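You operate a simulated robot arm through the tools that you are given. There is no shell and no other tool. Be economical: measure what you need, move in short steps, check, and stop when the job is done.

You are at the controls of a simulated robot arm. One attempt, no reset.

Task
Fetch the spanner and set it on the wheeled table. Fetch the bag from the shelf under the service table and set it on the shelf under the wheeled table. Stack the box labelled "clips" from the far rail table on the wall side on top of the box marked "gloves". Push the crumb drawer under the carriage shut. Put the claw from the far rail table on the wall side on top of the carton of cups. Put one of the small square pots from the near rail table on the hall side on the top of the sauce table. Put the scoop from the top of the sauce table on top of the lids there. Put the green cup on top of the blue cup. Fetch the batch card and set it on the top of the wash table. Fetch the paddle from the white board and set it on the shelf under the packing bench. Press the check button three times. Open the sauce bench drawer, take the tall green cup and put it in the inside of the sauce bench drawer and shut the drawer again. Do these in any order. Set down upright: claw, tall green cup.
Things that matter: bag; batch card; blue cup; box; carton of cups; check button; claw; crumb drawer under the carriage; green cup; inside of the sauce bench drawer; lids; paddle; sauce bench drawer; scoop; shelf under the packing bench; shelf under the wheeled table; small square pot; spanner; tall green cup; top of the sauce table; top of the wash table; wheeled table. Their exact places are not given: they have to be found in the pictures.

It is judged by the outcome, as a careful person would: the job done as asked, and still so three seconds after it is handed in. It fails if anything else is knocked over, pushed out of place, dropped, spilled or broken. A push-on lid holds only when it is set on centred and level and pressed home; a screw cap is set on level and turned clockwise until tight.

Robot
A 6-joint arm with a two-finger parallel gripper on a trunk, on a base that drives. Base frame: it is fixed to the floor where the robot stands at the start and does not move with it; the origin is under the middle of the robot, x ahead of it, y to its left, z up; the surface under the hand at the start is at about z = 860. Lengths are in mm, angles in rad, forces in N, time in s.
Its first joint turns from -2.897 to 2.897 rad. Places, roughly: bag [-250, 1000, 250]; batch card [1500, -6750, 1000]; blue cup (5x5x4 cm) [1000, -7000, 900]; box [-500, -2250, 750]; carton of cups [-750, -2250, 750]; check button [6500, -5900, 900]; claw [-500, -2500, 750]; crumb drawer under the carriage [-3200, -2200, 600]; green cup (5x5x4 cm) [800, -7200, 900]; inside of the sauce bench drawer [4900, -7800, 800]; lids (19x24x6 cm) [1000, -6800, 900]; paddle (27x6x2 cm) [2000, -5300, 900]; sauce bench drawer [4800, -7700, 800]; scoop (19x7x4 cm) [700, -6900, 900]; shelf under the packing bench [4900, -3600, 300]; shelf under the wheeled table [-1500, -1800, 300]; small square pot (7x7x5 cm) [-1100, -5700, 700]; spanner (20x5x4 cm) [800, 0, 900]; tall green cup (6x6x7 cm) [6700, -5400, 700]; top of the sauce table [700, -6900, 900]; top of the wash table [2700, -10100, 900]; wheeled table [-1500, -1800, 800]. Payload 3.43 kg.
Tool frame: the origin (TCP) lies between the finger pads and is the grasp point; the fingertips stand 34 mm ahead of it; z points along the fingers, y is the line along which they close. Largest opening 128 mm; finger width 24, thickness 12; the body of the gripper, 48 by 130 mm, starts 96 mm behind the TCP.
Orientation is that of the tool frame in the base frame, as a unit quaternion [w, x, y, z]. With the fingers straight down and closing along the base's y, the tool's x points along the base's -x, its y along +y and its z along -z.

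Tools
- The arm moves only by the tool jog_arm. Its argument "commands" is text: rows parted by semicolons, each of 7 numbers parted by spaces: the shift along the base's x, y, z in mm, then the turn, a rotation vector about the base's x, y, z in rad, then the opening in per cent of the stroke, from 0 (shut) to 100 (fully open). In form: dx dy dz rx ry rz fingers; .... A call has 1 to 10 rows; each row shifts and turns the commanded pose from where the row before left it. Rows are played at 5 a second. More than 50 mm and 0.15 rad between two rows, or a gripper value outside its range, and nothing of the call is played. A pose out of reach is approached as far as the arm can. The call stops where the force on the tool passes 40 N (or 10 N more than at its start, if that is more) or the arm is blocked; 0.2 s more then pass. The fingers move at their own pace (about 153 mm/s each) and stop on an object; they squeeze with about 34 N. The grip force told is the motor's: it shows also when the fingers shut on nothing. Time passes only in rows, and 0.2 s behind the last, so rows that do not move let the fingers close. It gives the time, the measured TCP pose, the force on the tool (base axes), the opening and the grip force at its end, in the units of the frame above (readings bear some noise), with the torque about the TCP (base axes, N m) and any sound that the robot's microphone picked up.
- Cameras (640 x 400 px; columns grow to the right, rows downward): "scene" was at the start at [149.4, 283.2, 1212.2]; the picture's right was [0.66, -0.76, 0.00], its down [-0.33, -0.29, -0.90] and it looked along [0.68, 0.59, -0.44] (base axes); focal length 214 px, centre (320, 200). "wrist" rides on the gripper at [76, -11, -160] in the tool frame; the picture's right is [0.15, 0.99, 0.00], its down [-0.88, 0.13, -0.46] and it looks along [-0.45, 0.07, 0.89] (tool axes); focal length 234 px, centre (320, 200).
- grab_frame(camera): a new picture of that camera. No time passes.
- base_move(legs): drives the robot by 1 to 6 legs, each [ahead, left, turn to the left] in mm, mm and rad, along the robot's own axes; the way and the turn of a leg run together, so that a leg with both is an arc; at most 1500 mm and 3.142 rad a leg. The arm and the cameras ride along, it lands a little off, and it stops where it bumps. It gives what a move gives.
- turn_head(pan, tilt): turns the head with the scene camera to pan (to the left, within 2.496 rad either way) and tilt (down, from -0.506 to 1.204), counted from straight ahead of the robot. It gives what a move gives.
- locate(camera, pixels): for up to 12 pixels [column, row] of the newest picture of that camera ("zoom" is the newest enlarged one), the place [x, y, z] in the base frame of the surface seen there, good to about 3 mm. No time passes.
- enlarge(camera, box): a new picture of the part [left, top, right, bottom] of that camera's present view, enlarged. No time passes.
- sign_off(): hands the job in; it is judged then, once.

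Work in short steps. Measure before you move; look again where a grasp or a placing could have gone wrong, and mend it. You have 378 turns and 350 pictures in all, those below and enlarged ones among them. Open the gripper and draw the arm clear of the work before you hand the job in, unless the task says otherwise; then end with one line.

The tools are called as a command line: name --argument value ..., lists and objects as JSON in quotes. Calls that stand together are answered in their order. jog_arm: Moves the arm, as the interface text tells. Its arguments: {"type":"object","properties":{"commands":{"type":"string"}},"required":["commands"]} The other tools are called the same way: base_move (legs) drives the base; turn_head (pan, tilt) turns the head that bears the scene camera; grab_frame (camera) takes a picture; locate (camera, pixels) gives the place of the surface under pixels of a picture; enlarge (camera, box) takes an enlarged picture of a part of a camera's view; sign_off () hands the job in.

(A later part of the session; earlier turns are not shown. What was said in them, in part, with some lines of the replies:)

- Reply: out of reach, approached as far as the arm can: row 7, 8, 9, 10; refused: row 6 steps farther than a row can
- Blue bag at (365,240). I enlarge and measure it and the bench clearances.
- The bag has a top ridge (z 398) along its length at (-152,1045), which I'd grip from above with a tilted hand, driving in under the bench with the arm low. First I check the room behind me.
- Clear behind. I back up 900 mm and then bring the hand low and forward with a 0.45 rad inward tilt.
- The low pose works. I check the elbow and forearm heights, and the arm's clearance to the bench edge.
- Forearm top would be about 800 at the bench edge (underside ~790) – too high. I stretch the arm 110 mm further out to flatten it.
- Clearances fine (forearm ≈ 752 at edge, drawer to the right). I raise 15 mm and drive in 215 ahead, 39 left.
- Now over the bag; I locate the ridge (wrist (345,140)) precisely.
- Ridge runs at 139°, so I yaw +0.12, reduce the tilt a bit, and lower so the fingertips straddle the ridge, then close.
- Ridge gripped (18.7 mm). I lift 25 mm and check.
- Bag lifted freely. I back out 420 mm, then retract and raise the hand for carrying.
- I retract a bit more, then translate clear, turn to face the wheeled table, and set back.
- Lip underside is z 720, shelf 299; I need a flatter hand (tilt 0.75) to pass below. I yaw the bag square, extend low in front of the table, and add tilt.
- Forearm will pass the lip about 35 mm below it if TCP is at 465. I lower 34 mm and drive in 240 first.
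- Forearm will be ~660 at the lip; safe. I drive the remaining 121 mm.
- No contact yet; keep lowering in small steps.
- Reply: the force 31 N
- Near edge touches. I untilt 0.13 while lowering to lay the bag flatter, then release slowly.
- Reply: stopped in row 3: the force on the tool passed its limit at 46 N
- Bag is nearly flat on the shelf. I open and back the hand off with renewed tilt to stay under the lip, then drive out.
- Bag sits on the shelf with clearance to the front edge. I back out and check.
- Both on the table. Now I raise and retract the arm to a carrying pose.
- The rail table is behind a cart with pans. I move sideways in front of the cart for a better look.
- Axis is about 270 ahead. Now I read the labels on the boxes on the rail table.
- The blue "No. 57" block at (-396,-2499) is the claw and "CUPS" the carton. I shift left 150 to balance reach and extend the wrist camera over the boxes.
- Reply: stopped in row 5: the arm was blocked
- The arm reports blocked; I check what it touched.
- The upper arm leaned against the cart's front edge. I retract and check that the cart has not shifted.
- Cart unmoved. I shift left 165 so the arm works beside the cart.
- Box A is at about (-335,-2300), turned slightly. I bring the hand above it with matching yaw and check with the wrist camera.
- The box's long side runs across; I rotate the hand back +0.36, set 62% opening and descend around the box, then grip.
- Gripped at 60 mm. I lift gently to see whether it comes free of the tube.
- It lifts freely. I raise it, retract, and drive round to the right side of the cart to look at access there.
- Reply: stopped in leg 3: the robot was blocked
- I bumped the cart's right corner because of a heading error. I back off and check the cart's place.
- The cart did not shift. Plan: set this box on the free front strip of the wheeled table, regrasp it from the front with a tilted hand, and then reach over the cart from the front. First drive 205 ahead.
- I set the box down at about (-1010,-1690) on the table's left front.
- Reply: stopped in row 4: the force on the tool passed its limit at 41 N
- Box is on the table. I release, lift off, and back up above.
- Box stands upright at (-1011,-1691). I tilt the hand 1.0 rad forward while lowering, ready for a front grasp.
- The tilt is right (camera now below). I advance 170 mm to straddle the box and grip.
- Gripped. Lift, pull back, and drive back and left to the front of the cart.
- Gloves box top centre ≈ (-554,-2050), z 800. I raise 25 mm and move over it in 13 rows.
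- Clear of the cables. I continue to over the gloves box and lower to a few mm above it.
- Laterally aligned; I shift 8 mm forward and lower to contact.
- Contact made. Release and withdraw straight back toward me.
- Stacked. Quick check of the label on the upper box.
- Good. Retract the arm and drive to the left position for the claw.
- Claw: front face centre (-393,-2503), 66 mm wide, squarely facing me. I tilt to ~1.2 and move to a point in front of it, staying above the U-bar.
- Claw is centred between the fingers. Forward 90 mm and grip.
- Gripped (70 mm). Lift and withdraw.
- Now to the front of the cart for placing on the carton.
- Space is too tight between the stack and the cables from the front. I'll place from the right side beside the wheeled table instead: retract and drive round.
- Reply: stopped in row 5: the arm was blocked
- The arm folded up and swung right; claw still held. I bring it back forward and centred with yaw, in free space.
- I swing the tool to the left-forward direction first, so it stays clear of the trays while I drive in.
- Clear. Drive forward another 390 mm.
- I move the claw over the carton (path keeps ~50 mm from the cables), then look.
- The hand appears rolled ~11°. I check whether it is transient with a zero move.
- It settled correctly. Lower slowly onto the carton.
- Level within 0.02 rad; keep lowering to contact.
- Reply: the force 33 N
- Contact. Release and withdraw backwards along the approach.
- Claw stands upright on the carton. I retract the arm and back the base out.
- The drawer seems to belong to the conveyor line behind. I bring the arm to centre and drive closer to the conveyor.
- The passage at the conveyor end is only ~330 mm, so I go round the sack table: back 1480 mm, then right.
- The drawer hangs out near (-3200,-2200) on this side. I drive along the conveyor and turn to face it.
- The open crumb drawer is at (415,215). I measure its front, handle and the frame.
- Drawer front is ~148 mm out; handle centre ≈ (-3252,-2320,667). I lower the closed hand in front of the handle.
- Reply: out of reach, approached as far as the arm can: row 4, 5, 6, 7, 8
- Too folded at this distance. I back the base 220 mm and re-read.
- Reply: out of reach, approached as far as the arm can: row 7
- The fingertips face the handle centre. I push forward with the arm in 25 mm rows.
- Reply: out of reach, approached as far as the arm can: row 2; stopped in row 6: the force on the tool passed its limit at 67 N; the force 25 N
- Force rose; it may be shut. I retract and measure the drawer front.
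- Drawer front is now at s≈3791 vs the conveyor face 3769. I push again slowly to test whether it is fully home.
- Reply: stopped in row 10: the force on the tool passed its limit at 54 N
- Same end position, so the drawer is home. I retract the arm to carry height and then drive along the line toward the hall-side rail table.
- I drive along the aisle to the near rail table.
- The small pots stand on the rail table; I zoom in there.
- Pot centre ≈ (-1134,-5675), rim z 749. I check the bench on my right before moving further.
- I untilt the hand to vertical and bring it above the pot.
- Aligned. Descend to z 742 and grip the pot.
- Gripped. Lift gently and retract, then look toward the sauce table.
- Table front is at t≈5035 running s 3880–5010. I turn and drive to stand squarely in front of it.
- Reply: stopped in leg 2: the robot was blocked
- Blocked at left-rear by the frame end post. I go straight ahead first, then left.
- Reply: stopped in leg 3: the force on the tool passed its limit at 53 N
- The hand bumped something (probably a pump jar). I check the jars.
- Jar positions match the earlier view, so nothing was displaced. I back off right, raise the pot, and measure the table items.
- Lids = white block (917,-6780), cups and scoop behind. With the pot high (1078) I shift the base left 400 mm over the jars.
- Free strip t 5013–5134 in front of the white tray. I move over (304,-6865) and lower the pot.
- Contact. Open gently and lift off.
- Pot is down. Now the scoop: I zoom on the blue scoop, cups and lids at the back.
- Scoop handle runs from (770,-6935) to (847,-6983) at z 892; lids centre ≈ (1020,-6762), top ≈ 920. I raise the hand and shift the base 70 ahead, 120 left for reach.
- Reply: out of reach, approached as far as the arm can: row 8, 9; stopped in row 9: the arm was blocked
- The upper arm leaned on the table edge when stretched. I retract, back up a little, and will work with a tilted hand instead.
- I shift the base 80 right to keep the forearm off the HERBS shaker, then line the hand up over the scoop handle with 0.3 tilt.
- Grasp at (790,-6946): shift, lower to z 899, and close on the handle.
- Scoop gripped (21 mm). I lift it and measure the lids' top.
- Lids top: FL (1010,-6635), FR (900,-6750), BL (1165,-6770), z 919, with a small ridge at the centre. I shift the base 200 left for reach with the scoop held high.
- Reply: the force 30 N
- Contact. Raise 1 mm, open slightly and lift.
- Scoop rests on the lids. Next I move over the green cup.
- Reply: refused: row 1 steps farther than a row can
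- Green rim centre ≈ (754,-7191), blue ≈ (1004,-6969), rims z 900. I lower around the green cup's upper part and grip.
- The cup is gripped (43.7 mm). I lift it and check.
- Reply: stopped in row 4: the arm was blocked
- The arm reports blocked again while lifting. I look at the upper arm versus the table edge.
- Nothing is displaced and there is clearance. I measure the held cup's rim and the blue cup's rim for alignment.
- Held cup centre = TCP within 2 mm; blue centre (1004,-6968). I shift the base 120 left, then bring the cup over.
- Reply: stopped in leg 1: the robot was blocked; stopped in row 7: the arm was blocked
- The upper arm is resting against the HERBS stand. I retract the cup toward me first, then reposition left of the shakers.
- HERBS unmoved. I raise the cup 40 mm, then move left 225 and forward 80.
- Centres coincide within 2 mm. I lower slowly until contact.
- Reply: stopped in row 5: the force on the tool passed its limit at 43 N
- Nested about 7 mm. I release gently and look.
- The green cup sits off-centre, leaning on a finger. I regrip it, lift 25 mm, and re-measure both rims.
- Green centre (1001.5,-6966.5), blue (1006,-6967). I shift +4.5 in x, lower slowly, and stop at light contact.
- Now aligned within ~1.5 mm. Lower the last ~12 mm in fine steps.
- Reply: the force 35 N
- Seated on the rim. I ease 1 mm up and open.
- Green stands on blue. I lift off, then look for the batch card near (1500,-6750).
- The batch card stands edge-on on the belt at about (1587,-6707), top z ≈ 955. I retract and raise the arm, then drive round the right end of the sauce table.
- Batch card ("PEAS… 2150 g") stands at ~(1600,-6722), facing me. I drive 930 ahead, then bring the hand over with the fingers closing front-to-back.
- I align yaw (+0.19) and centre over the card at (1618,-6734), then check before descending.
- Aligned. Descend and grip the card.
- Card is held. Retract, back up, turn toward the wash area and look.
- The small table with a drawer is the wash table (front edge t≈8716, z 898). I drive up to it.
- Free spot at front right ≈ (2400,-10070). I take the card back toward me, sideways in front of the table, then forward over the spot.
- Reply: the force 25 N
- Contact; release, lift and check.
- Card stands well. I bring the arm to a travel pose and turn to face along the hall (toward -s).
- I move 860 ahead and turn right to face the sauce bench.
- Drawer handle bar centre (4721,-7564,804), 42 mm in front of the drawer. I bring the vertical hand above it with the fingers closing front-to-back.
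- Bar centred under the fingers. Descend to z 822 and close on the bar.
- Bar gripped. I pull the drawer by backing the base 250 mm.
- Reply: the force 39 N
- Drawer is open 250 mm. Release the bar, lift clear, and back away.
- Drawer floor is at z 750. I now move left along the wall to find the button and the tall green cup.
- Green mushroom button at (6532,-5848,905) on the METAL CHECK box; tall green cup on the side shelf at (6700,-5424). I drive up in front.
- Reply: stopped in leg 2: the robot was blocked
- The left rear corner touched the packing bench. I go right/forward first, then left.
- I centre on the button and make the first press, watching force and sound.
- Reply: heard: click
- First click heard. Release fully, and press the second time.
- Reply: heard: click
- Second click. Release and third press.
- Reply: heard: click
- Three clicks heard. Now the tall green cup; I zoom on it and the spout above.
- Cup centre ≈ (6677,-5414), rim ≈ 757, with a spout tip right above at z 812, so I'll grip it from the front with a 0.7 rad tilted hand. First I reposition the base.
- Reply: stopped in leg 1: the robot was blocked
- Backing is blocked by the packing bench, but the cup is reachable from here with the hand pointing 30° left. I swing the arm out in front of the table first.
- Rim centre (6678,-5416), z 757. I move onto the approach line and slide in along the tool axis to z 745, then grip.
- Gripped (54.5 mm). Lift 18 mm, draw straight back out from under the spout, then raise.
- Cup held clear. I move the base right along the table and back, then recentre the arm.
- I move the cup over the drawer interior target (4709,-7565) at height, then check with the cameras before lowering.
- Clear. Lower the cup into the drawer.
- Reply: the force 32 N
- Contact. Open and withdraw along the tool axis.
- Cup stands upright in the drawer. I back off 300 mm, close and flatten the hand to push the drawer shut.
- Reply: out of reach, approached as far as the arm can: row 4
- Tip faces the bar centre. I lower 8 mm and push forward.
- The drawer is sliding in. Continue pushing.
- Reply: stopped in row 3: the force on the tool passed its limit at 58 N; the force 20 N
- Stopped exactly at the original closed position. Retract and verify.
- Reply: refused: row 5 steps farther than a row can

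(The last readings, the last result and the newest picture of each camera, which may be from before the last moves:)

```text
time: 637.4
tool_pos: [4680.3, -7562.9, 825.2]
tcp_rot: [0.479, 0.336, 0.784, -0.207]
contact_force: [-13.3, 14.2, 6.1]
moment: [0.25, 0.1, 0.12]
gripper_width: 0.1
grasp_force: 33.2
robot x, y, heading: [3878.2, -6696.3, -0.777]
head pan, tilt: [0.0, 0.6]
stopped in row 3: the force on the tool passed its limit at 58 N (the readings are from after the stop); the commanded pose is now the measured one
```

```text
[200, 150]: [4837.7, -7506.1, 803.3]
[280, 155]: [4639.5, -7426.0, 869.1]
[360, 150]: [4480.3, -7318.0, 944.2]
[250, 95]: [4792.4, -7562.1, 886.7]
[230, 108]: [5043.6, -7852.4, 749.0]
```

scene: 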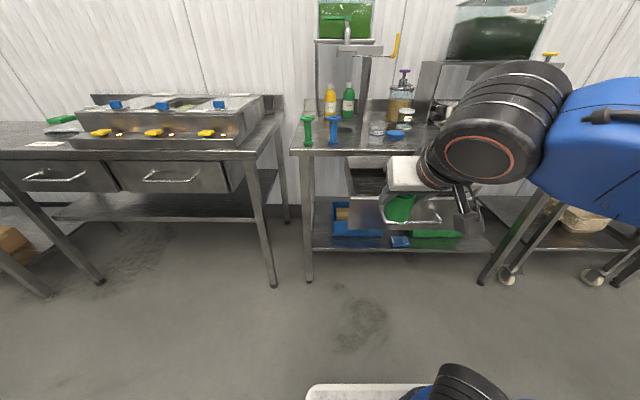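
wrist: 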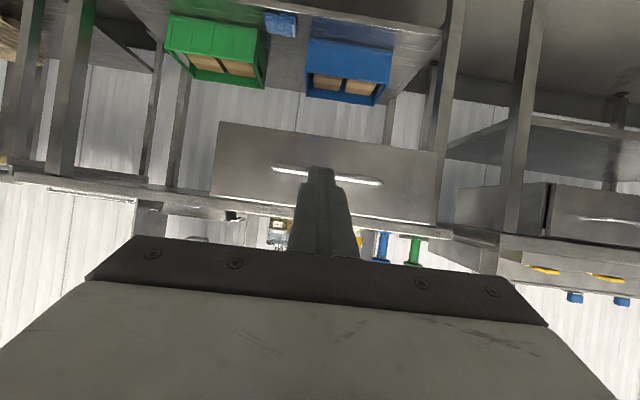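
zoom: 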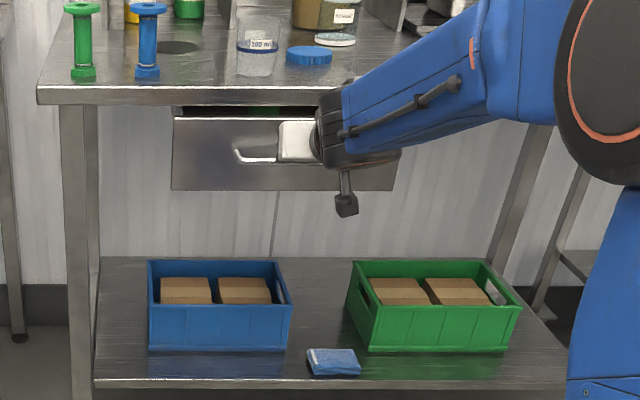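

Drawer front is at t≈8729, as when shut. Retract the arm.

jog_arm --commands "-20 20 0 0 0 0 0;-30 30 0 0 0 0 0;-33 33 5 0 0 0 0;-33 33 10 0 0 0 0;-30 30 20 0 0 0 0;-20 20 40 0 0 0 0;0 0 45 0 0 0 0;0 0 45 0 0 0 0"

turn_head --pan 1.75 --tilt 0.3

grab_frame --camera "scene"

turn_head --pan 2.45 --tilt 0.35

grab_frame --camera "scene"

```text
time: 639.2
tool_pos: [4512.0, -7401.7, 989.6]
tcp_rot: [0.473, 0.32, 0.79, -0.224]
contact_force: [1.9, 1.9, -1.1]
moment: [-0.13, -0.03, -0.3]
gripper_width: 0.0
grasp_force: 33.3
robot x, y, heading: [3877.8, -6694.4, -0.779]
head pan, tilt: [0.0, 0.6]
```

```text
time: 641.0
tool_pos: [4511.2, -7402.4, 988.8]
tcp_rot: [0.473, 0.316, 0.791, -0.227]
contact_force: [0.1, 0.1, -0.5]
moment: [0.0, 0.0, -0.02]
gripper_width: 0.0
grasp_force: 33.2
robot x, y, heading: [3881.8, -6695.1, -0.776]
head pan, tilt: [1.751, 0.3]
```

```text
91 pictures are left
```

scene: 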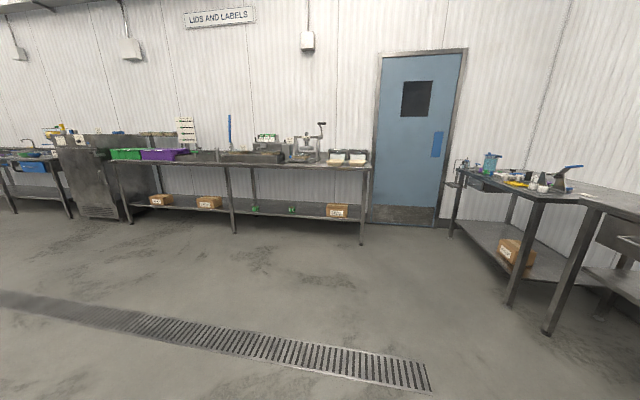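

```text
time: 642.1
tool_pos: [4511.5, -7403.3, 989.5]
tcp_rot: [0.473, 0.317, 0.79, -0.227]
contact_force: [0.3, -0.3, 0.1]
moment: [-0.03, 0.0, -0.01]
gripper_width: 0.0
grasp_force: 32.9
robot x, y, heading: [3881.7, -6694.8, -0.776]
head pan, tilt: [2.45, 0.351]
```

```text
90 pictures are left
```

scene: 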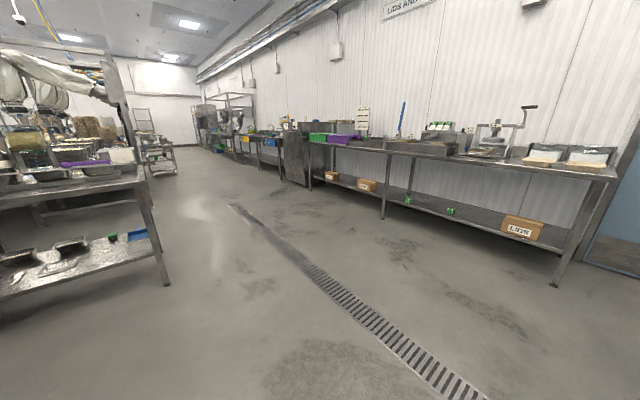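

The paddle's table is the one behind-left. I turn and move toward it.

base_move --legs '[[-200, 0, 0], [0, 0, 1.57], [450, 0, 0], [0, 900, 0]]'

turn_head --pan 1.5 --tilt 0.4

grab_frame --camera "scene"

enlarge --camera "scene" --box '[180, 100, 460, 260]'

```text
time: 654.2
tool_pos: [4169.4, -4963.7, 989.5]
tcp_rot: [0.49, -0.301, 0.798, 0.182]
contact_force: [-0.1, -0.4, -0.4]
moment: [-0.03, 0.0, -0.01]
gripper_width: 0.0
grasp_force: 32.4
robot x, y, heading: [3440.4, -5569.6, 0.751]
head pan, tilt: [2.45, 0.351]
```

```text
time: 655.5
tool_pos: [4169.8, -4964.6, 990.0]
tcp_rot: [0.489, -0.302, 0.798, 0.182]
contact_force: [-0.8, 0.5, 0.4]
moment: [0.03, 0.0, 0.02]
gripper_width: 0.0
grasp_force: 32.9
robot x, y, heading: [3445.5, -5572.3, 0.751]
head pan, tilt: [1.499, 0.4]
```

```text
89 pictures are left
```

scene: 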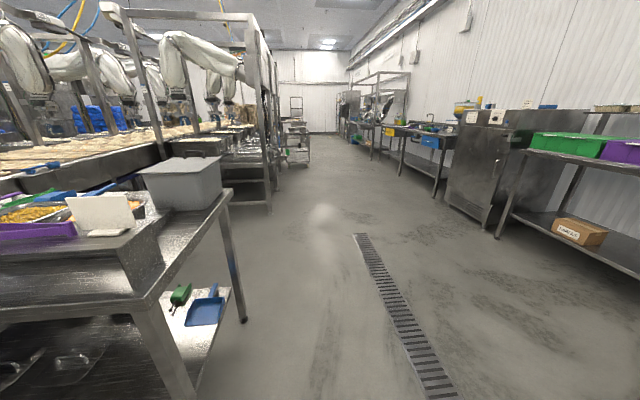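

```text
2.29 times, centred on (320, 180) of scene
```

zoom: 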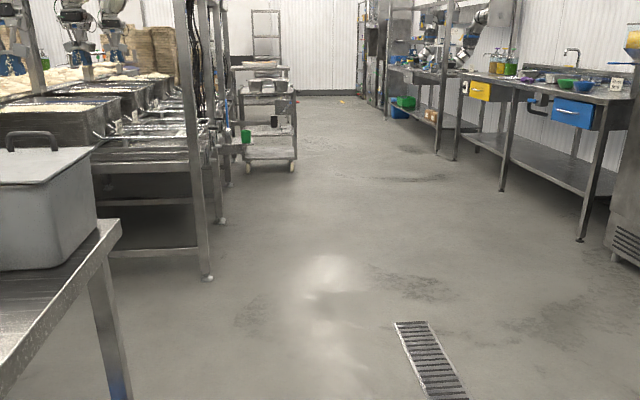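

turn_head --pan 2.15 --tilt 0.5

grab_frame --camera "scene"

enlarge --camera "scene" --box '[180, 110, 460, 270]'

```text
time: 656.5
tool_pos: [4168.8, -4965.0, 989.9]
tcp_rot: [0.489, -0.302, 0.798, 0.182]
contact_force: [0.0, 0.2, 0.1]
moment: [-0.01, 0.04, -0.02]
gripper_width: 0.0
grasp_force: 32.5
robot x, y, heading: [3438.7, -5569.4, 0.748]
head pan, tilt: [2.15, 0.499]
```

```text
87 pictures are left
```

scene: 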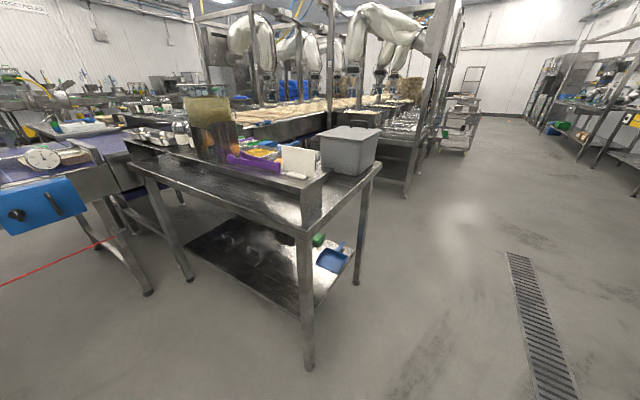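

```text
2.29 times, centred on (320, 190) of scene
```

zoom: 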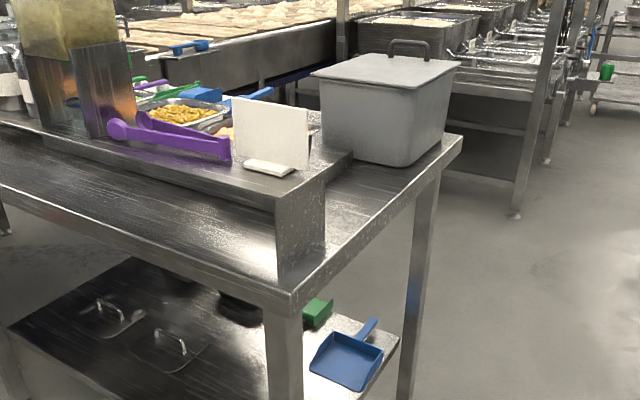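

locate --camera "zoom" --pixels '[[270, 130], [170, 135], [390, 110], [290, 295], [440, 140], [60, 180], [200, 200], [200, 90], [250, 95], [30, 130], [180, 45]]'

turn_head --pan 2.45 --tilt 0.45

enlarge --camera "scene" --box '[200, 90, 480, 250]'

```text
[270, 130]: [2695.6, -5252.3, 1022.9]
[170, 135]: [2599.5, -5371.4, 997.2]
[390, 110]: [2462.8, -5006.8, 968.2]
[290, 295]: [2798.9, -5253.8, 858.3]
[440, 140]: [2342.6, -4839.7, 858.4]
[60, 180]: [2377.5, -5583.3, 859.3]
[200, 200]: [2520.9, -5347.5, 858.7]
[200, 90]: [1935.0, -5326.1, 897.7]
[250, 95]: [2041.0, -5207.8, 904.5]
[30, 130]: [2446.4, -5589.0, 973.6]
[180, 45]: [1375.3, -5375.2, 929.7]
```

```text
time: 657.3
tool_pos: [4170.1, -4965.2, 988.9]
tcp_rot: [0.489, -0.302, 0.798, 0.182]
contact_force: [0.6, 0.3, -0.1]
moment: [-0.03, 0.01, 0.0]
gripper_width: 0.0
grasp_force: 32.8
robot x, y, heading: [3441.0, -5573.4, 0.753]
head pan, tilt: [2.45, 0.45]
```

```text
2.29 times, centred on (340, 170) of scene
```

zoom: 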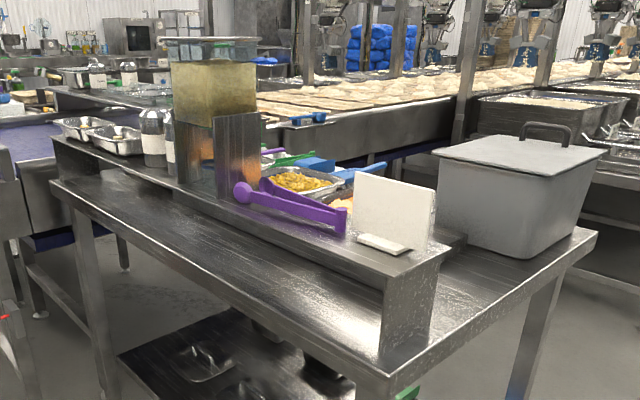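

The blue paddle seems to lie on a surface behind the ledge, near (2000,-5250). I drive round to the aisle side of that table and face it.

base_move --legs '[[650, 0, 0], [0, 1180, 0], [0, 0, 1.56], [0, 0, 1.57]]'

turn_head --pan 0.0 --tilt 0.45

grab_frame --camera "scene"

enlarge --camera "scene" --box '[180, 100, 460, 260]'

```text
time: 674.0
tool_pos: [2329.4, -4794.5, 990.4]
tcp_rot: [0.157, 0.812, 0.264, -0.497]
contact_force: [-3.3, 3.3, 1.1]
moment: [-0.02, 0.02, -0.06]
gripper_width: 0.0
grasp_force: 33.3
robot x, y, heading: [3110.1, -4260.4, -2.482]
head pan, tilt: [2.45, 0.45]
stopped in leg 4: the force on the tool passed its limit at 57 N (the readings are from after the stop); the commanded pose is now the measured one
```

```text
time: 676.2
tool_pos: [2329.5, -4793.4, 988.7]
tcp_rot: [0.157, 0.812, 0.262, -0.497]
contact_force: [-4.2, 8.2, 0.6]
moment: [-0.06, -0.03, -0.12]
gripper_width: 0.0
grasp_force: 33.1
robot x, y, heading: [3115.2, -4259.4, -2.48]
head pan, tilt: [0.0, 0.45]
```

```text
84 pictures are left
```

scene: 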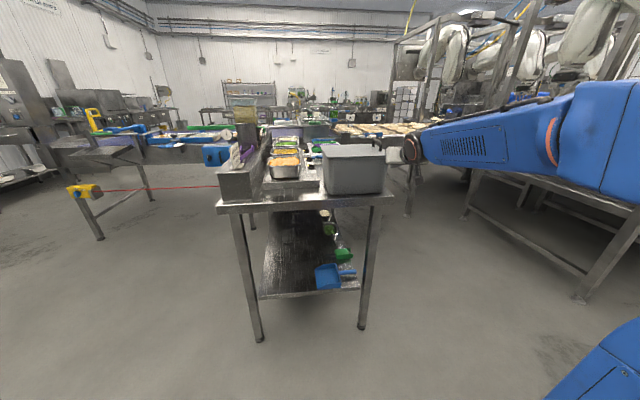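

```text
2.29 times, centred on (320, 180) of scene
```

zoom: 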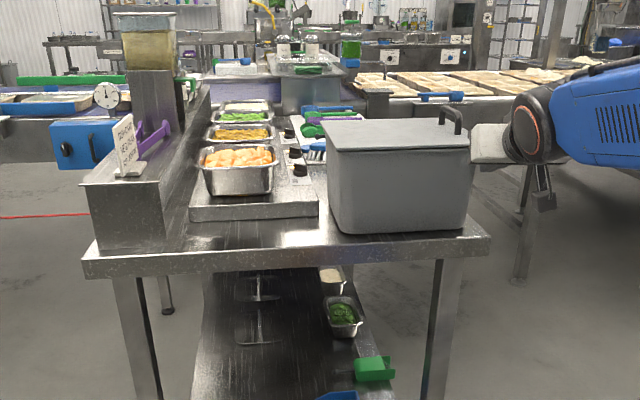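

The swinging hand touched the grey tub's right side. I turn back a little and check the tub.

base_move --legs '[[0, 0, -0.15], [-150, 0, 0]]'

turn_head --pan 0.25 --tilt 0.5

grab_frame --camera "scene"

enlarge --camera "scene" --box '[220, 100, 460, 260]'

```text
time: 678.2
tool_pos: [2388.9, -4597.6, 988.9]
tcp_rot: [0.12, 0.829, 0.201, -0.508]
contact_force: [-0.4, 0.7, 0.3]
moment: [0.01, 0.02, 0.0]
gripper_width: 0.0
grasp_force: 32.6
robot x, y, heading: [3241.2, -4186.5, -2.634]
head pan, tilt: [0.0, 0.45]
```

```text
time: 679.0
tool_pos: [2388.8, -4597.1, 990.1]
tcp_rot: [0.118, 0.83, 0.201, -0.508]
contact_force: [1.1, 0.4, 0.0]
moment: [0.02, 0.03, -0.02]
gripper_width: 0.4
grasp_force: 32.9
robot x, y, heading: [3242.8, -4187.1, -2.64]
head pan, tilt: [0.25, 0.499]
```

```text
82 pictures are left
```

scene: 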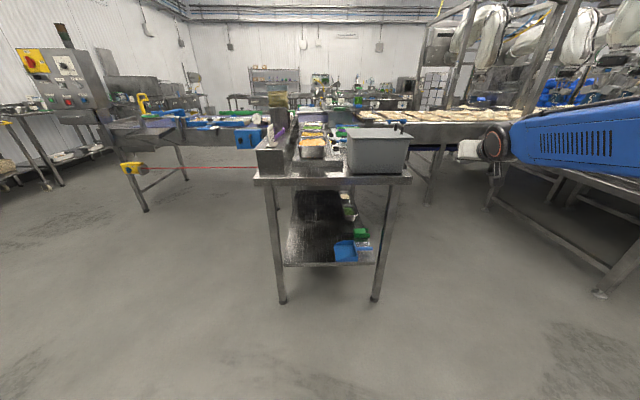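

```text
2.50 times, centred on (340, 180) of scene
```

zoom: 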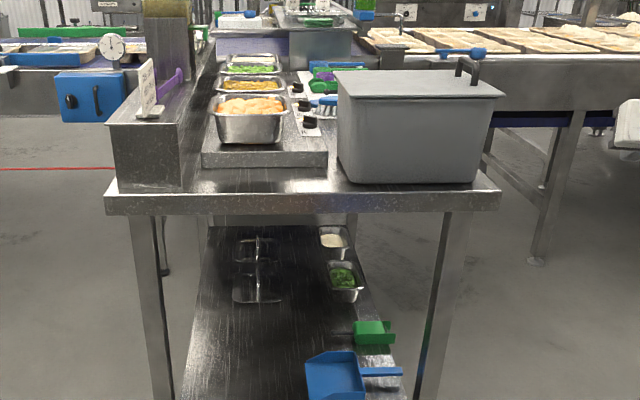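

locate --camera "zoom" --pixels '[[350, 180], [470, 181], [345, 100], [490, 100], [110, 192], [495, 192], [420, 140], [200, 160], [330, 165]]'

```text
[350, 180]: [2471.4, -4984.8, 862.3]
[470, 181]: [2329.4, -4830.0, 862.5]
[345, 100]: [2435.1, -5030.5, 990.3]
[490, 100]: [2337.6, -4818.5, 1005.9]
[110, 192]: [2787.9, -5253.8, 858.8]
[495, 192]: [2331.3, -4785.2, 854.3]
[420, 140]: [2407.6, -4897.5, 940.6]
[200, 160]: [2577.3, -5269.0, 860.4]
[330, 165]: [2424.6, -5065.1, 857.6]
```

The tub has not moved (side face still at t≈5280). I zoom into the area behind it for the paddle.

enlarge --camera "scene" --box '[305, 110, 385, 160]'

locate --camera "zoom" --pixels '[[120, 150], [150, 165], [200, 120], [180, 100], [240, 90], [110, 200], [90, 150], [150, 110], [230, 130], [290, 70], [170, 60], [60, 100]]'

```text
8.00 times, centred on (345, 135) of scene
```

zoom: 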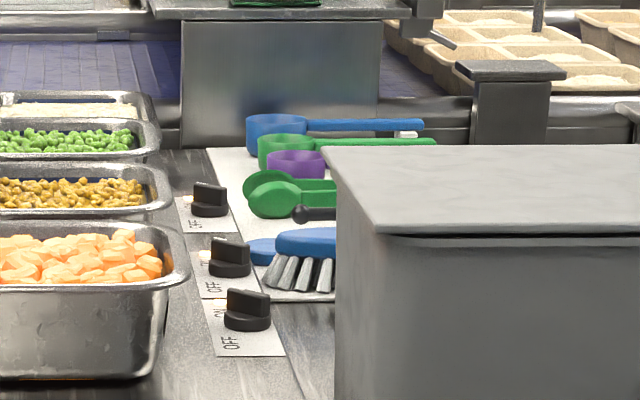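

```text
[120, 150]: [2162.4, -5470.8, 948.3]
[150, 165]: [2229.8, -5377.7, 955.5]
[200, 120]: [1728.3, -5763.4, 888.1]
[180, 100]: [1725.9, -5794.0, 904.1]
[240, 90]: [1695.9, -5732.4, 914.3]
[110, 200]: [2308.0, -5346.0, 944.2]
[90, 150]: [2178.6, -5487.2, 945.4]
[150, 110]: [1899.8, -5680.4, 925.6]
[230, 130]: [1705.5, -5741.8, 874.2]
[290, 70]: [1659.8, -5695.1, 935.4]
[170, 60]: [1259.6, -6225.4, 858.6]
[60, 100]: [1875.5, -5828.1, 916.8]
```

locate --camera "scene" --pixels '[[600, 292], [500, 225], [430, 200], [560, 170], [480, 190], [425, 175], [375, 300], [620, 200]]'

turn_head --pan -0.2 --tilt 0.5

grab_frame --camera "scene"

```text
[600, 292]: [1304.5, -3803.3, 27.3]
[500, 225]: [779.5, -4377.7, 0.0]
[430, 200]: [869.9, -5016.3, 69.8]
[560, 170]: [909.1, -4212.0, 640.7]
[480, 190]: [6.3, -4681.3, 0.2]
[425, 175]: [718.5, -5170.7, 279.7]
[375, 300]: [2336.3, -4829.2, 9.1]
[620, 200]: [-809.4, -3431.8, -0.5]
```

```text
time: 679.9
tool_pos: [2388.0, -4596.6, 988.7]
tcp_rot: [0.121, 0.829, 0.203, -0.507]
contact_force: [0.5, 0.1, 0.1]
moment: [0.01, -0.03, -0.01]
gripper_width: 0.0
grasp_force: 32.9
robot x, y, heading: [3244.9, -4185.4, -2.632]
head pan, tilt: [-0.201, 0.499]
```

```text
79 pictures are left
```

scene: 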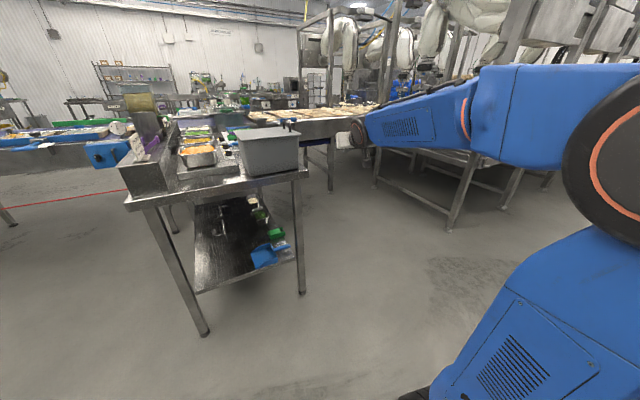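

The right side of the table has ~1.4 m of free floor. I retract the arm and drive in there to face the board from the side.

jog_arm --commands "42 24 8 0 0 0 0;42 24 8 0 0 0 0;42 24 8 0 0 0 0;42 24 8 0 0 0 0;42 24 8 0 0 0 0;42 24 8 0 0 0 0"

base_move --legs '[[0, 0, 0.276], [0, -750, 0], [1000, 0, 0], [550, 0, 0], [0, 0, 1.56]]'

turn_head --pan 0.2 --tilt 0.6

grab_frame --camera "scene"

```text
time: 681.3
tool_pos: [2640.9, -4451.1, 1033.9]
tcp_rot: [0.12, 0.83, 0.202, -0.506]
contact_force: [0.1, 0.3, 0.6]
moment: [0.01, -0.02, -0.03]
gripper_width: 0.0
grasp_force: 32.8
robot x, y, heading: [3241.8, -4186.7, -2.633]
head pan, tilt: [-0.201, 0.499]
```

```text
time: 697.7
tool_pos: [2084.0, -5294.5, 1034.2]
tcp_rot: [0.482, 0.32, 0.791, -0.198]
contact_force: [-0.1, -0.1, -0.1]
moment: [0.02, 0.05, -0.02]
gripper_width: 0.1
grasp_force: 33.3
robot x, y, heading: [1640.8, -4806.5, -0.738]
head pan, tilt: [-0.201, 0.499]
```

```text
time: 698.6
tool_pos: [2084.3, -5293.8, 1035.9]
tcp_rot: [0.482, 0.321, 0.791, -0.2]
contact_force: [-0.1, 0.2, 0.2]
moment: [0.02, -0.02, -0.01]
gripper_width: 0.0
grasp_force: 32.8
robot x, y, heading: [1642.4, -4806.4, -0.739]
head pan, tilt: [0.201, 0.6]
```

```text
78 pictures are left
```

scene: 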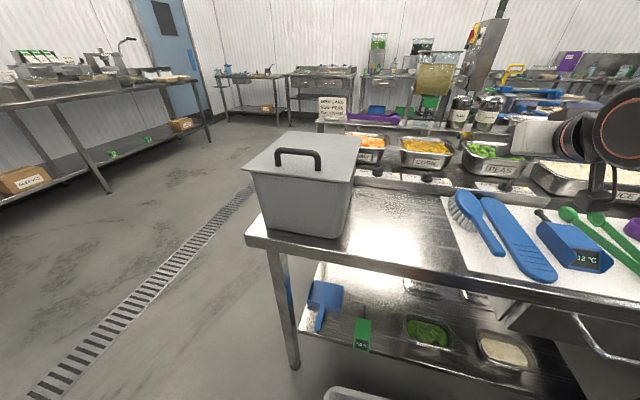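

The white board holds a brush, the blue paddle (515,240), a thermometer and spoons. I zoom and measure the paddle.

enlarge --camera "scene" --box '[430, 170, 640, 300]'

locate --camera "scene" --pixels '[[488, 202], [500, 220], [520, 245], [545, 270], [505, 245], [540, 245], [460, 230], [560, 250], [470, 200], [520, 280], [480, 275]]'

```text
3.05 times, centred on (535, 235) of scene
```

zoom: 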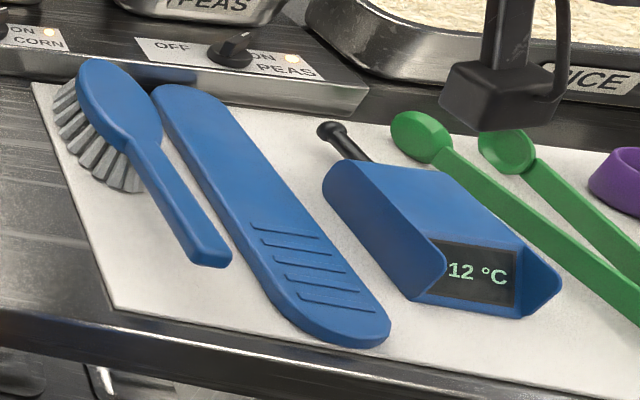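

```text
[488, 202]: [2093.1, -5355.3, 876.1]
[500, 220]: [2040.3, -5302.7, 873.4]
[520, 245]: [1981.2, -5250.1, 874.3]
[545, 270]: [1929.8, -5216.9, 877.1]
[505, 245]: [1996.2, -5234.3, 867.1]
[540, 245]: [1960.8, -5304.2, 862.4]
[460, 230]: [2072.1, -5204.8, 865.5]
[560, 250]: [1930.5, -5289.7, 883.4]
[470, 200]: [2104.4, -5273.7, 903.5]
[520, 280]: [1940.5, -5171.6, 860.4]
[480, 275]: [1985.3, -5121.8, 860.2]
```

Paddle runs from (2098,-5360) to (1915,-5205), top z 876. I untilt the hand to vertical over its near (ribbed) end.

jog_arm --commands "-16.5 7.5 0 0.094 0.095 0 75;-16.5 7.5 0 0.094 0.095 0 75;-16.5 7.5 0 0.094 0.095 0 75;-16.5 7.5 0 0.094 0.095 0 75;-16.5 7.5 -10 0.094 0.095 0 75;-16.5 7.5 -10 0.094 0.095 0 75;-16.5 7.5 -20 0.094 0.095 0 75;-16.5 7.5 -20 0.094 0.095 0.075 75;0 0 0 0 0 0 75;0 0 0 0 0 0 75"

grab_frame --camera "wrist"

```text
refused: row 8 steps farther than a row can; nothing moved
```

```text
76 pictures are left
```

wrist: 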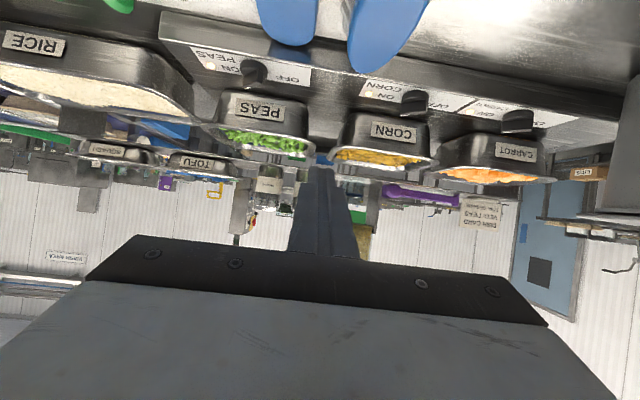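

jog_arm --commands "-16.5 7.5 0 0.094 0.095 0 75;-16.5 7.5 0 0.094 0.095 0 75;-16.5 7.5 0 0.094 0.095 0 75;-16.5 7.5 0 0.094 0.095 0 75;-16.5 7.5 -10 0.094 0.095 0 75;-16.5 7.5 -10 0.094 0.095 0 75;-16.5 7.5 -20 0.094 0.095 0 75;-16.5 7.5 -20 0.094 0.095 0 75;0 0 0 0 0 0.075 75;0 0 0 0 0 0 75"

grab_frame --camera "wrist"

```text
time: 700.8
tool_pos: [1950.3, -5233.9, 976.2]
tcp_rot: [0.013, 0.342, 0.94, -0.003]
contact_force: [-0.2, 0.3, 0.3]
moment: [0.0, -0.02, 0.0]
gripper_width: 96.2
grasp_force: 0.1
robot x, y, heading: [1638.1, -4808.4, -0.733]
head pan, tilt: [0.201, 0.6]
```

```text
75 pictures are left
```

wrist: 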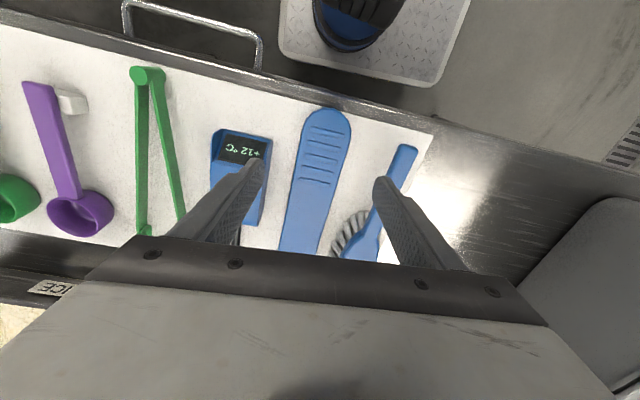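

locate --camera "wrist" --pixels '[[328, 112], [302, 140], [348, 140], [295, 175], [338, 180], [272, 150], [390, 155], [266, 200], [325, 145], [318, 180]]'

```text
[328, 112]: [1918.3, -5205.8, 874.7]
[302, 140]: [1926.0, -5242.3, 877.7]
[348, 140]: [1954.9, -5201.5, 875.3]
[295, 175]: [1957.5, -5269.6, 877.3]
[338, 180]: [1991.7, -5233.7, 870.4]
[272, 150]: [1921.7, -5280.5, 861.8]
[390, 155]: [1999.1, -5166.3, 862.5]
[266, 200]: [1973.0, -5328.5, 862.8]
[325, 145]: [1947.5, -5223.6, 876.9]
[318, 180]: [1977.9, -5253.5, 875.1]
```

Paddle is 50 mm wide; I narrow the opening to 72 mm, centre at (1950,-5231), descend to z 899 and grip.

jog_arm --commands "0 3 0 0 0 0 56;0 0 -20 0 0 0 56;0 0 -30 0 0 0 56;0 0 -22 0 0 0 56;0 0 -5 0 0 0 56;0 0 0 0 0 0 20;0 0 0 0 0 0 0;0 0 0 0 0 0 0"

grab_frame --camera "wrist"

```text
time: 702.6
tool_pos: [1950.3, -5231.4, 898.2]
tcp_rot: [0.013, 0.341, 0.94, -0.004]
contact_force: [-7.9, -10.2, 25.7]
moment: [-0.91, 0.93, 0.08]
gripper_width: 55.0
grasp_force: 33.5
robot x, y, heading: [1638.0, -4805.8, -0.739]
head pan, tilt: [0.201, 0.6]
```

```text
74 pictures are left
```

wrist: 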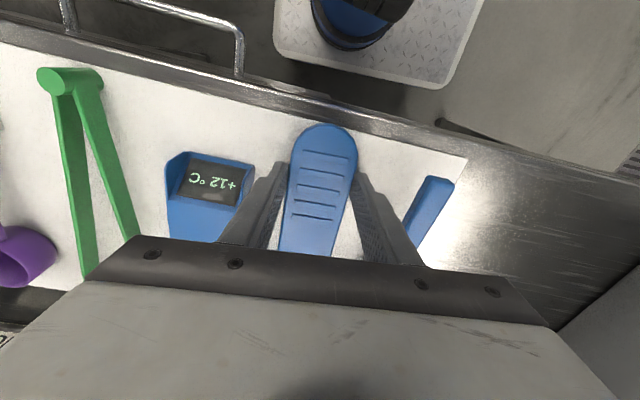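

Gripped (55 mm). Lift and check it hangs level and nothing else moved.

jog_arm --commands "0 0 10 0 0 0 0;0 0 25 0 0 0 0;0 0 40 0 0 0 0;0 0 45 0 0 0 0;0 0 40 0 0 0 0;0 0 0 0 0 0 0"

grab_frame --camera "wrist"

enlarge --camera "scene" --box '[400, 110, 640, 300]'

```text
time: 704.0
tool_pos: [1951.7, -5229.4, 1057.7]
tcp_rot: [0.013, 0.341, 0.94, -0.003]
contact_force: [-0.1, 0.7, -0.5]
moment: [0.06, 0.09, -0.03]
gripper_width: 54.8
grasp_force: 33.4
robot x, y, heading: [1639.0, -4810.5, -0.742]
head pan, tilt: [0.201, 0.6]
```

```text
73 pictures are left
```

wrist: 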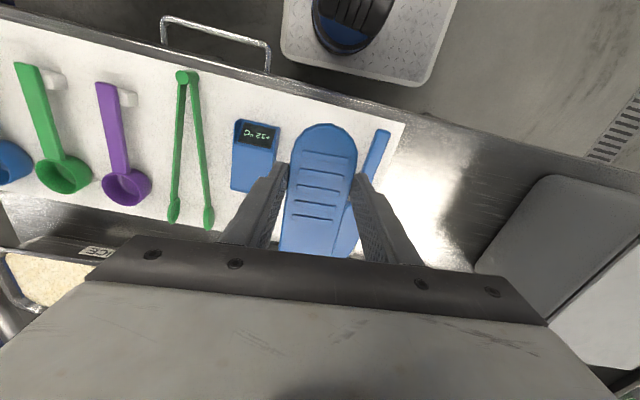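

```text
2.11 times, centred on (520, 205) of scene
```

zoom: 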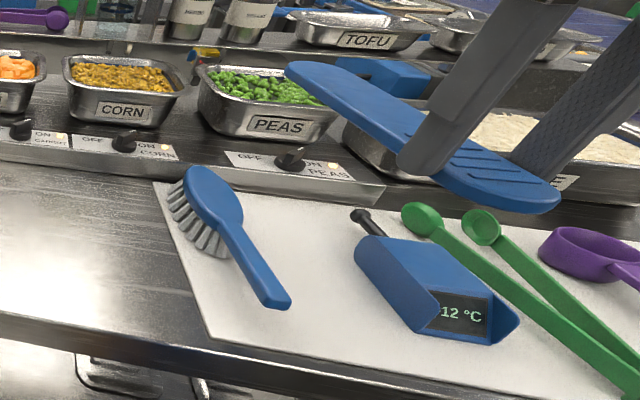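

Paddle hangs level. I back off the table, go left to the aisle, forward, and turn to face the packing bench.

base_move --legs '[[-330, 0, -0.043], [0, 1350, 0], [1000, 0, 0], [800, 0, 0], [0, 0, 1.57]]'

turn_head --pan 0.0 --tilt 0.5

grab_frame --camera "scene"

```text
time: 725.0
tool_pos: [4097.8, -4543.7, 1057.7]
tcp_rot: [0.013, -0.405, 0.914, 0.007]
contact_force: [0.0, -0.5, 0.0]
moment: [-0.1, 0.03, -0.01]
gripper_width: 54.3
grasp_force: 34.7
robot x, y, heading: [3664.9, -4839.6, 0.799]
head pan, tilt: [0.201, 0.6]
```

```text
time: 725.8
tool_pos: [4098.0, -4544.1, 1058.1]
tcp_rot: [0.011, -0.405, 0.914, 0.006]
contact_force: [0.1, 0.6, -0.3]
moment: [-0.05, 0.06, -0.02]
gripper_width: 54.0
grasp_force: 34.4
robot x, y, heading: [3666.0, -4840.9, 0.795]
head pan, tilt: [0.0, 0.499]
```

```text
71 pictures are left
```

scene: 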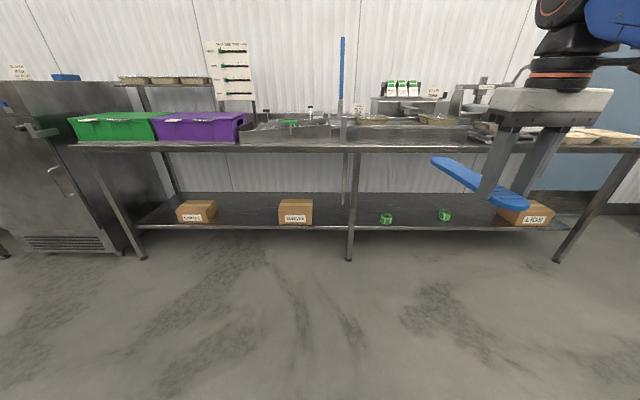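

locate --camera "scene" --pixels '[[245, 215], [245, 225], [245, 195], [215, 215], [280, 218], [330, 215], [415, 215], [387, 218], [350, 230], [245, 150], [245, 142], [445, 215]]'

enlarge --camera "scene" --box '[160, 120, 400, 260]'

```text
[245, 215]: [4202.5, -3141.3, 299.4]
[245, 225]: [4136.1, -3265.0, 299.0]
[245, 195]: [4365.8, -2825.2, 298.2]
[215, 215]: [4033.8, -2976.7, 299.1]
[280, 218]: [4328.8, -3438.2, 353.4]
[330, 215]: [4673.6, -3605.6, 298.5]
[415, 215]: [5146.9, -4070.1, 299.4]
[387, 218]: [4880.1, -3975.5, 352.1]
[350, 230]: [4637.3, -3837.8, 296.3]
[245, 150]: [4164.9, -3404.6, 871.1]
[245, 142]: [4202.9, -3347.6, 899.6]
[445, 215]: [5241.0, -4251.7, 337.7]
```

```text
2.67 times, centred on (280, 190) of scene
```

zoom: 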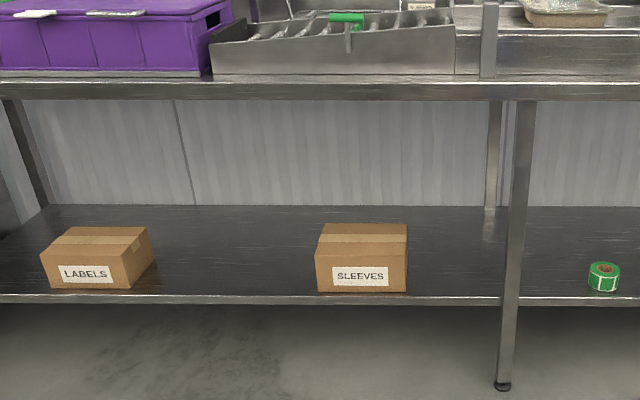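

Free shelf space lies between the SLEEVES box and the middle post (t≈5790). I back up and left, then lower and extend the arm in free space.

base_move --legs '[[-260, 286, 0]]'

jog_arm --commands "24 24 -33 0 0 0 0;24 24 -33 0 0 0 0;24 24 -33 0 0 0 0;24 24 -33 0 0 0 0;24 24 -33 0 0 0 0;24 24 -33 0 0 0 0;24 24 -33 0 0 0 0;24 24 -33 0 0 0 0;24 24 -33 0 0 0 0;24 24 -33 0 0 0 0"

jog_arm --commands "24 24 -33 0 0 0 0;24 24 -33 0 0 0 0;24 24 -33 0 0 0 0;24 24 -33 0 0 0 0;24 24 -33 0 0 0 0;24 24 -33 0 0 0 0;24 24 -33 0 0 0 0;24 24 -33 0 0 0 0;24 24 -33 0 0 0 0;0 0 0 0 0 0 0"

grab_frame --camera "scene"

grab_frame --camera "wrist"

```text
time: 728.2
tool_pos: [3712.4, -4527.2, 1058.1]
tcp_rot: [0.012, -0.407, 0.913, 0.006]
contact_force: [-0.3, -0.4, -1.1]
moment: [-0.05, 0.03, 0.01]
gripper_width: 54.1
grasp_force: 33.6
robot x, y, heading: [3278.5, -4826.8, 0.797]
head pan, tilt: [0.0, 0.499]
```

```text
time: 730.4
tool_pos: [3951.4, -4289.1, 728.0]
tcp_rot: [0.012, -0.407, 0.913, 0.007]
contact_force: [0.5, -0.6, -0.8]
moment: [-0.03, 0.01, 0.0]
gripper_width: 54.1
grasp_force: 33.4
robot x, y, heading: [3277.4, -4820.4, 0.798]
head pan, tilt: [0.0, 0.499]
```

```text
time: 732.6
tool_pos: [4165.9, -4071.8, 428.8]
tcp_rot: [0.013, -0.407, 0.913, 0.007]
contact_force: [-0.2, 0.4, 0.0]
moment: [-0.08, 0.0, 0.01]
gripper_width: 53.9
grasp_force: 34.2
robot x, y, heading: [3282.9, -4823.5, 0.795]
head pan, tilt: [0.0, 0.499]
```

```text
69 pictures are left
```

scene: 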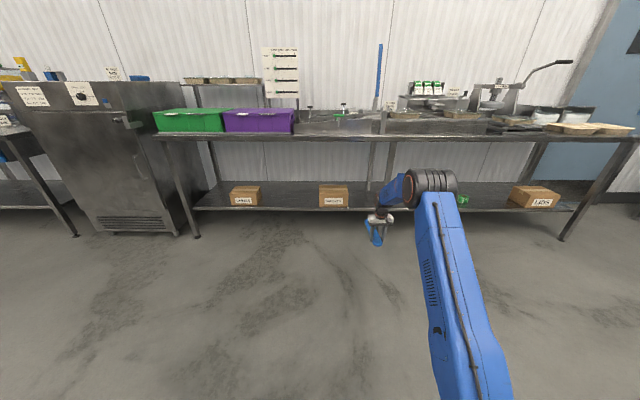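

```text
68 pictures are left
```

wrist: 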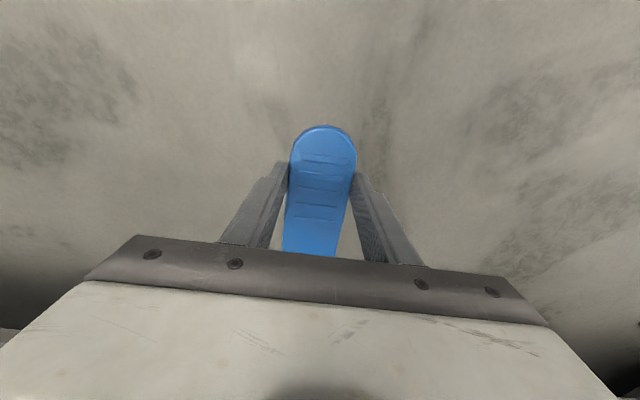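

locate --camera "scene" --pixels '[[430, 168], [400, 175], [388, 185], [380, 200], [378, 212], [370, 190], [348, 188], [340, 200], [375, 140]]'

```text
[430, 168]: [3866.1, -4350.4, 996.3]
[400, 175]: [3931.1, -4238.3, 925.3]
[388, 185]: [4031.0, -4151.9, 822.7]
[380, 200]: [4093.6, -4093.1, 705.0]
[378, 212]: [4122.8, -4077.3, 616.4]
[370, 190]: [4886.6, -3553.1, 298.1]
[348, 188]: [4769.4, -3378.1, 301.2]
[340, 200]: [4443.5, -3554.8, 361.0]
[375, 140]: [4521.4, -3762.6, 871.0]
```

Forearm will be ~730 at the lip (underside ~850). I lower 29 mm and drive in 570, 20 left.

jog_arm --commands "0 0 -29 0 0 0 0;0 0 0 0 0 0 0"

base_move --legs '[[300, 20, -0.008], [270, 0, 0]]'

grab_frame --camera "scene"

grab_frame --camera "wrist"

```text
time: 733.2
tool_pos: [4165.5, -4072.0, 401.2]
tcp_rot: [0.011, -0.406, 0.914, 0.006]
contact_force: [0.5, 0.3, -0.2]
moment: [-0.06, 0.03, 0.04]
gripper_width: 54.1
grasp_force: 33.9
robot x, y, heading: [3279.0, -4819.4, 0.798]
head pan, tilt: [0.0, 0.499]
```

```text
time: 736.8
tool_pos: [4568.0, -3662.9, 400.3]
tcp_rot: [0.011, -0.401, 0.916, 0.006]
contact_force: [0.9, 0.3, 0.2]
moment: [-0.03, 0.08, -0.05]
gripper_width: 54.1
grasp_force: 33.7
robot x, y, heading: [3669.5, -4402.5, 0.786]
head pan, tilt: [0.0, 0.499]
```

```text
67 pictures are left
```

scene: 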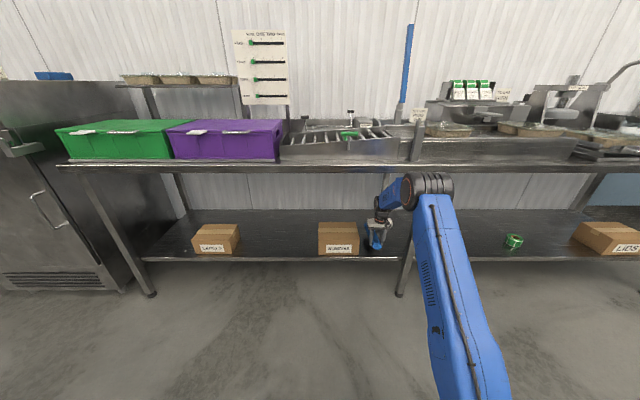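

```text
66 pictures are left
```

wrist: 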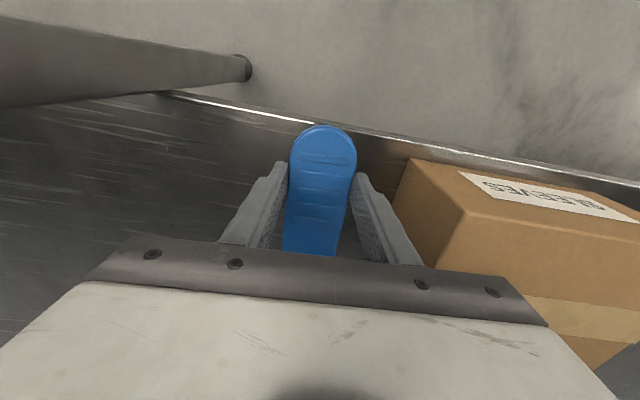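

locate --camera "wrist" --pixels '[[402, 190], [415, 165], [300, 123], [240, 108], [322, 127], [360, 132], [345, 240], [455, 215]]'

```text
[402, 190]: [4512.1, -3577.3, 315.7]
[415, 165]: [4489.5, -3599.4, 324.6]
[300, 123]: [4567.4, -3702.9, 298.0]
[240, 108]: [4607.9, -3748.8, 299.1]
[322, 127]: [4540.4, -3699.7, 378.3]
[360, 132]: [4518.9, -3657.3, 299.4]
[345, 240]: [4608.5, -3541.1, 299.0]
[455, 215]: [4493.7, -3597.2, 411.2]
```

The paddle's near end would overhang, so I lower 40 and go 45 mm deeper, then set it down.

jog_arm --commands "0 0 -40 0 0 0 0;17 17 0 0 0 0 0;17 17 0 0 0 0 0;0 0 -15 0 0 0 0;0 0 -4 0 0 0 0;0 0 0 0 0 0 0;0 0 0 0 0 0 0"

grab_frame --camera "wrist"

```text
time: 738.4
tool_pos: [4602.9, -3629.3, 341.1]
tcp_rot: [0.011, -0.4, 0.916, 0.006]
contact_force: [-0.3, -0.1, -0.4]
moment: [-0.09, 0.06, 0.02]
gripper_width: 54.1
grasp_force: 34.3
robot x, y, heading: [3670.4, -4396.0, 0.783]
head pan, tilt: [0.0, 0.499]
```

```text
65 pictures are left
```

wrist: 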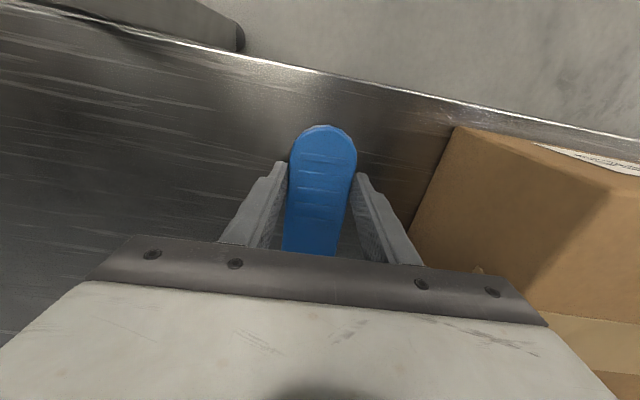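

Paddle is now well inside the shelf edge. Lower to contact and release.

jog_arm --commands "0 0 -2 0 0 0 0;0 0 -2 0 0 0 0;0 0 -2 0 0 0 0;0 0 -1.5 0 0 0 0;0 0 0 0 0 0 0"

jog_arm --commands "0 0 1 0 0 0 50;0 0 0 0 0 0 58;0 0 0 0 0 0 58;0 0 15 0 0 0 58;0 0 25 0 0 0 58;0 0 15 0 0 0 58"

grab_frame --camera "wrist"

```text
time: 739.6
tool_pos: [4602.0, -3627.7, 335.3]
tcp_rot: [0.012, -0.401, 0.916, 0.006]
contact_force: [3.1, 2.7, 8.1]
moment: [0.01, -0.38, 0.05]
gripper_width: 54.2
grasp_force: 34.0
robot x, y, heading: [3673.0, -4403.2, 0.784]
head pan, tilt: [0.0, 0.499]
```

```text
time: 741.0
tool_pos: [4600.9, -3629.0, 390.3]
tcp_rot: [0.012, -0.401, 0.916, 0.005]
contact_force: [0.7, -0.1, -1.0]
moment: [0.02, -0.01, -0.02]
gripper_width: 74.1
grasp_force: 0.0
robot x, y, heading: [3673.3, -4399.7, 0.783]
head pan, tilt: [0.0, 0.499]
```

```text
64 pictures are left
```

wrist: 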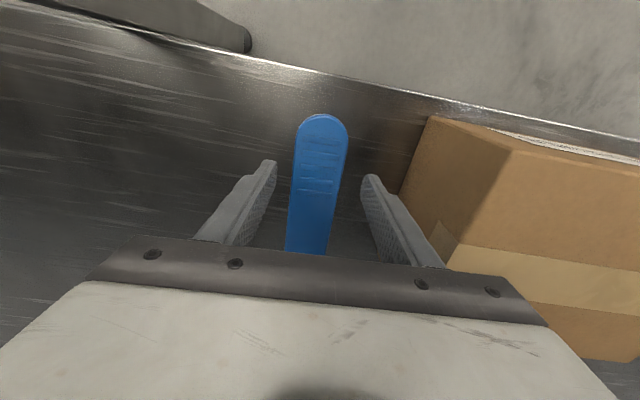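

Paddle lies on the shelf. I drive back out and raise the arm clear.

base_move --legs '[[-550, 0, 0]]'

jog_arm --commands "-24 -24 33 0 0 0 58;-24 -24 33 0 0 0 58;-24 -24 33 0 0 0 58;-24 -24 33 0 0 0 58;-24 -24 33 0 0 0 58;-24 -24 33 0 0 0 58;-24 -24 33 0 0 0 100;-24 -24 33 0 0 0 100;-24 -24 33 0 0 0 100;-24 -24 33 0 0 0 100"

enlarge --camera "scene" --box '[250, 130, 450, 250]'

```text
time: 744.1
tool_pos: [4210.5, -4007.4, 390.6]
tcp_rot: [0.012, -0.405, 0.914, 0.006]
contact_force: [0.2, -0.2, -0.7]
moment: [-0.02, -0.03, -0.01]
gripper_width: 74.2
grasp_force: 0.1
robot x, y, heading: [3283.1, -4786.6, 0.795]
head pan, tilt: [0.0, 0.499]
```

```text
time: 746.3
tool_pos: [3968.1, -4246.3, 719.8]
tcp_rot: [0.011, -0.404, 0.915, 0.007]
contact_force: [0.1, 0.6, -0.7]
moment: [-0.04, 0.03, -0.03]
gripper_width: 128.1
grasp_force: 0.1
robot x, y, heading: [3285.2, -4785.1, 0.789]
head pan, tilt: [0.0, 0.499]
```

```text
3.20 times, centred on (350, 190) of scene
```

zoom: 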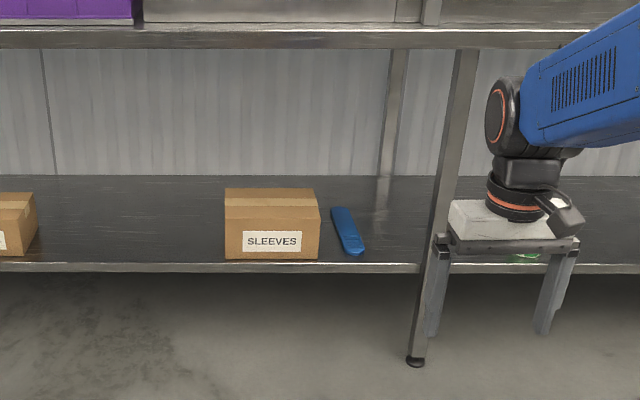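

The paddle lies on the shelf, the gripper is open and the arm is clear, so I hand the job in.

sign_off

```text
The job is handed in.
```

All twelve tasks were carried out and handed in. I never saw the "CLIPS" label face-on: I identified that box by elimination, since the other two small boxes there read PADS and GLOVES.
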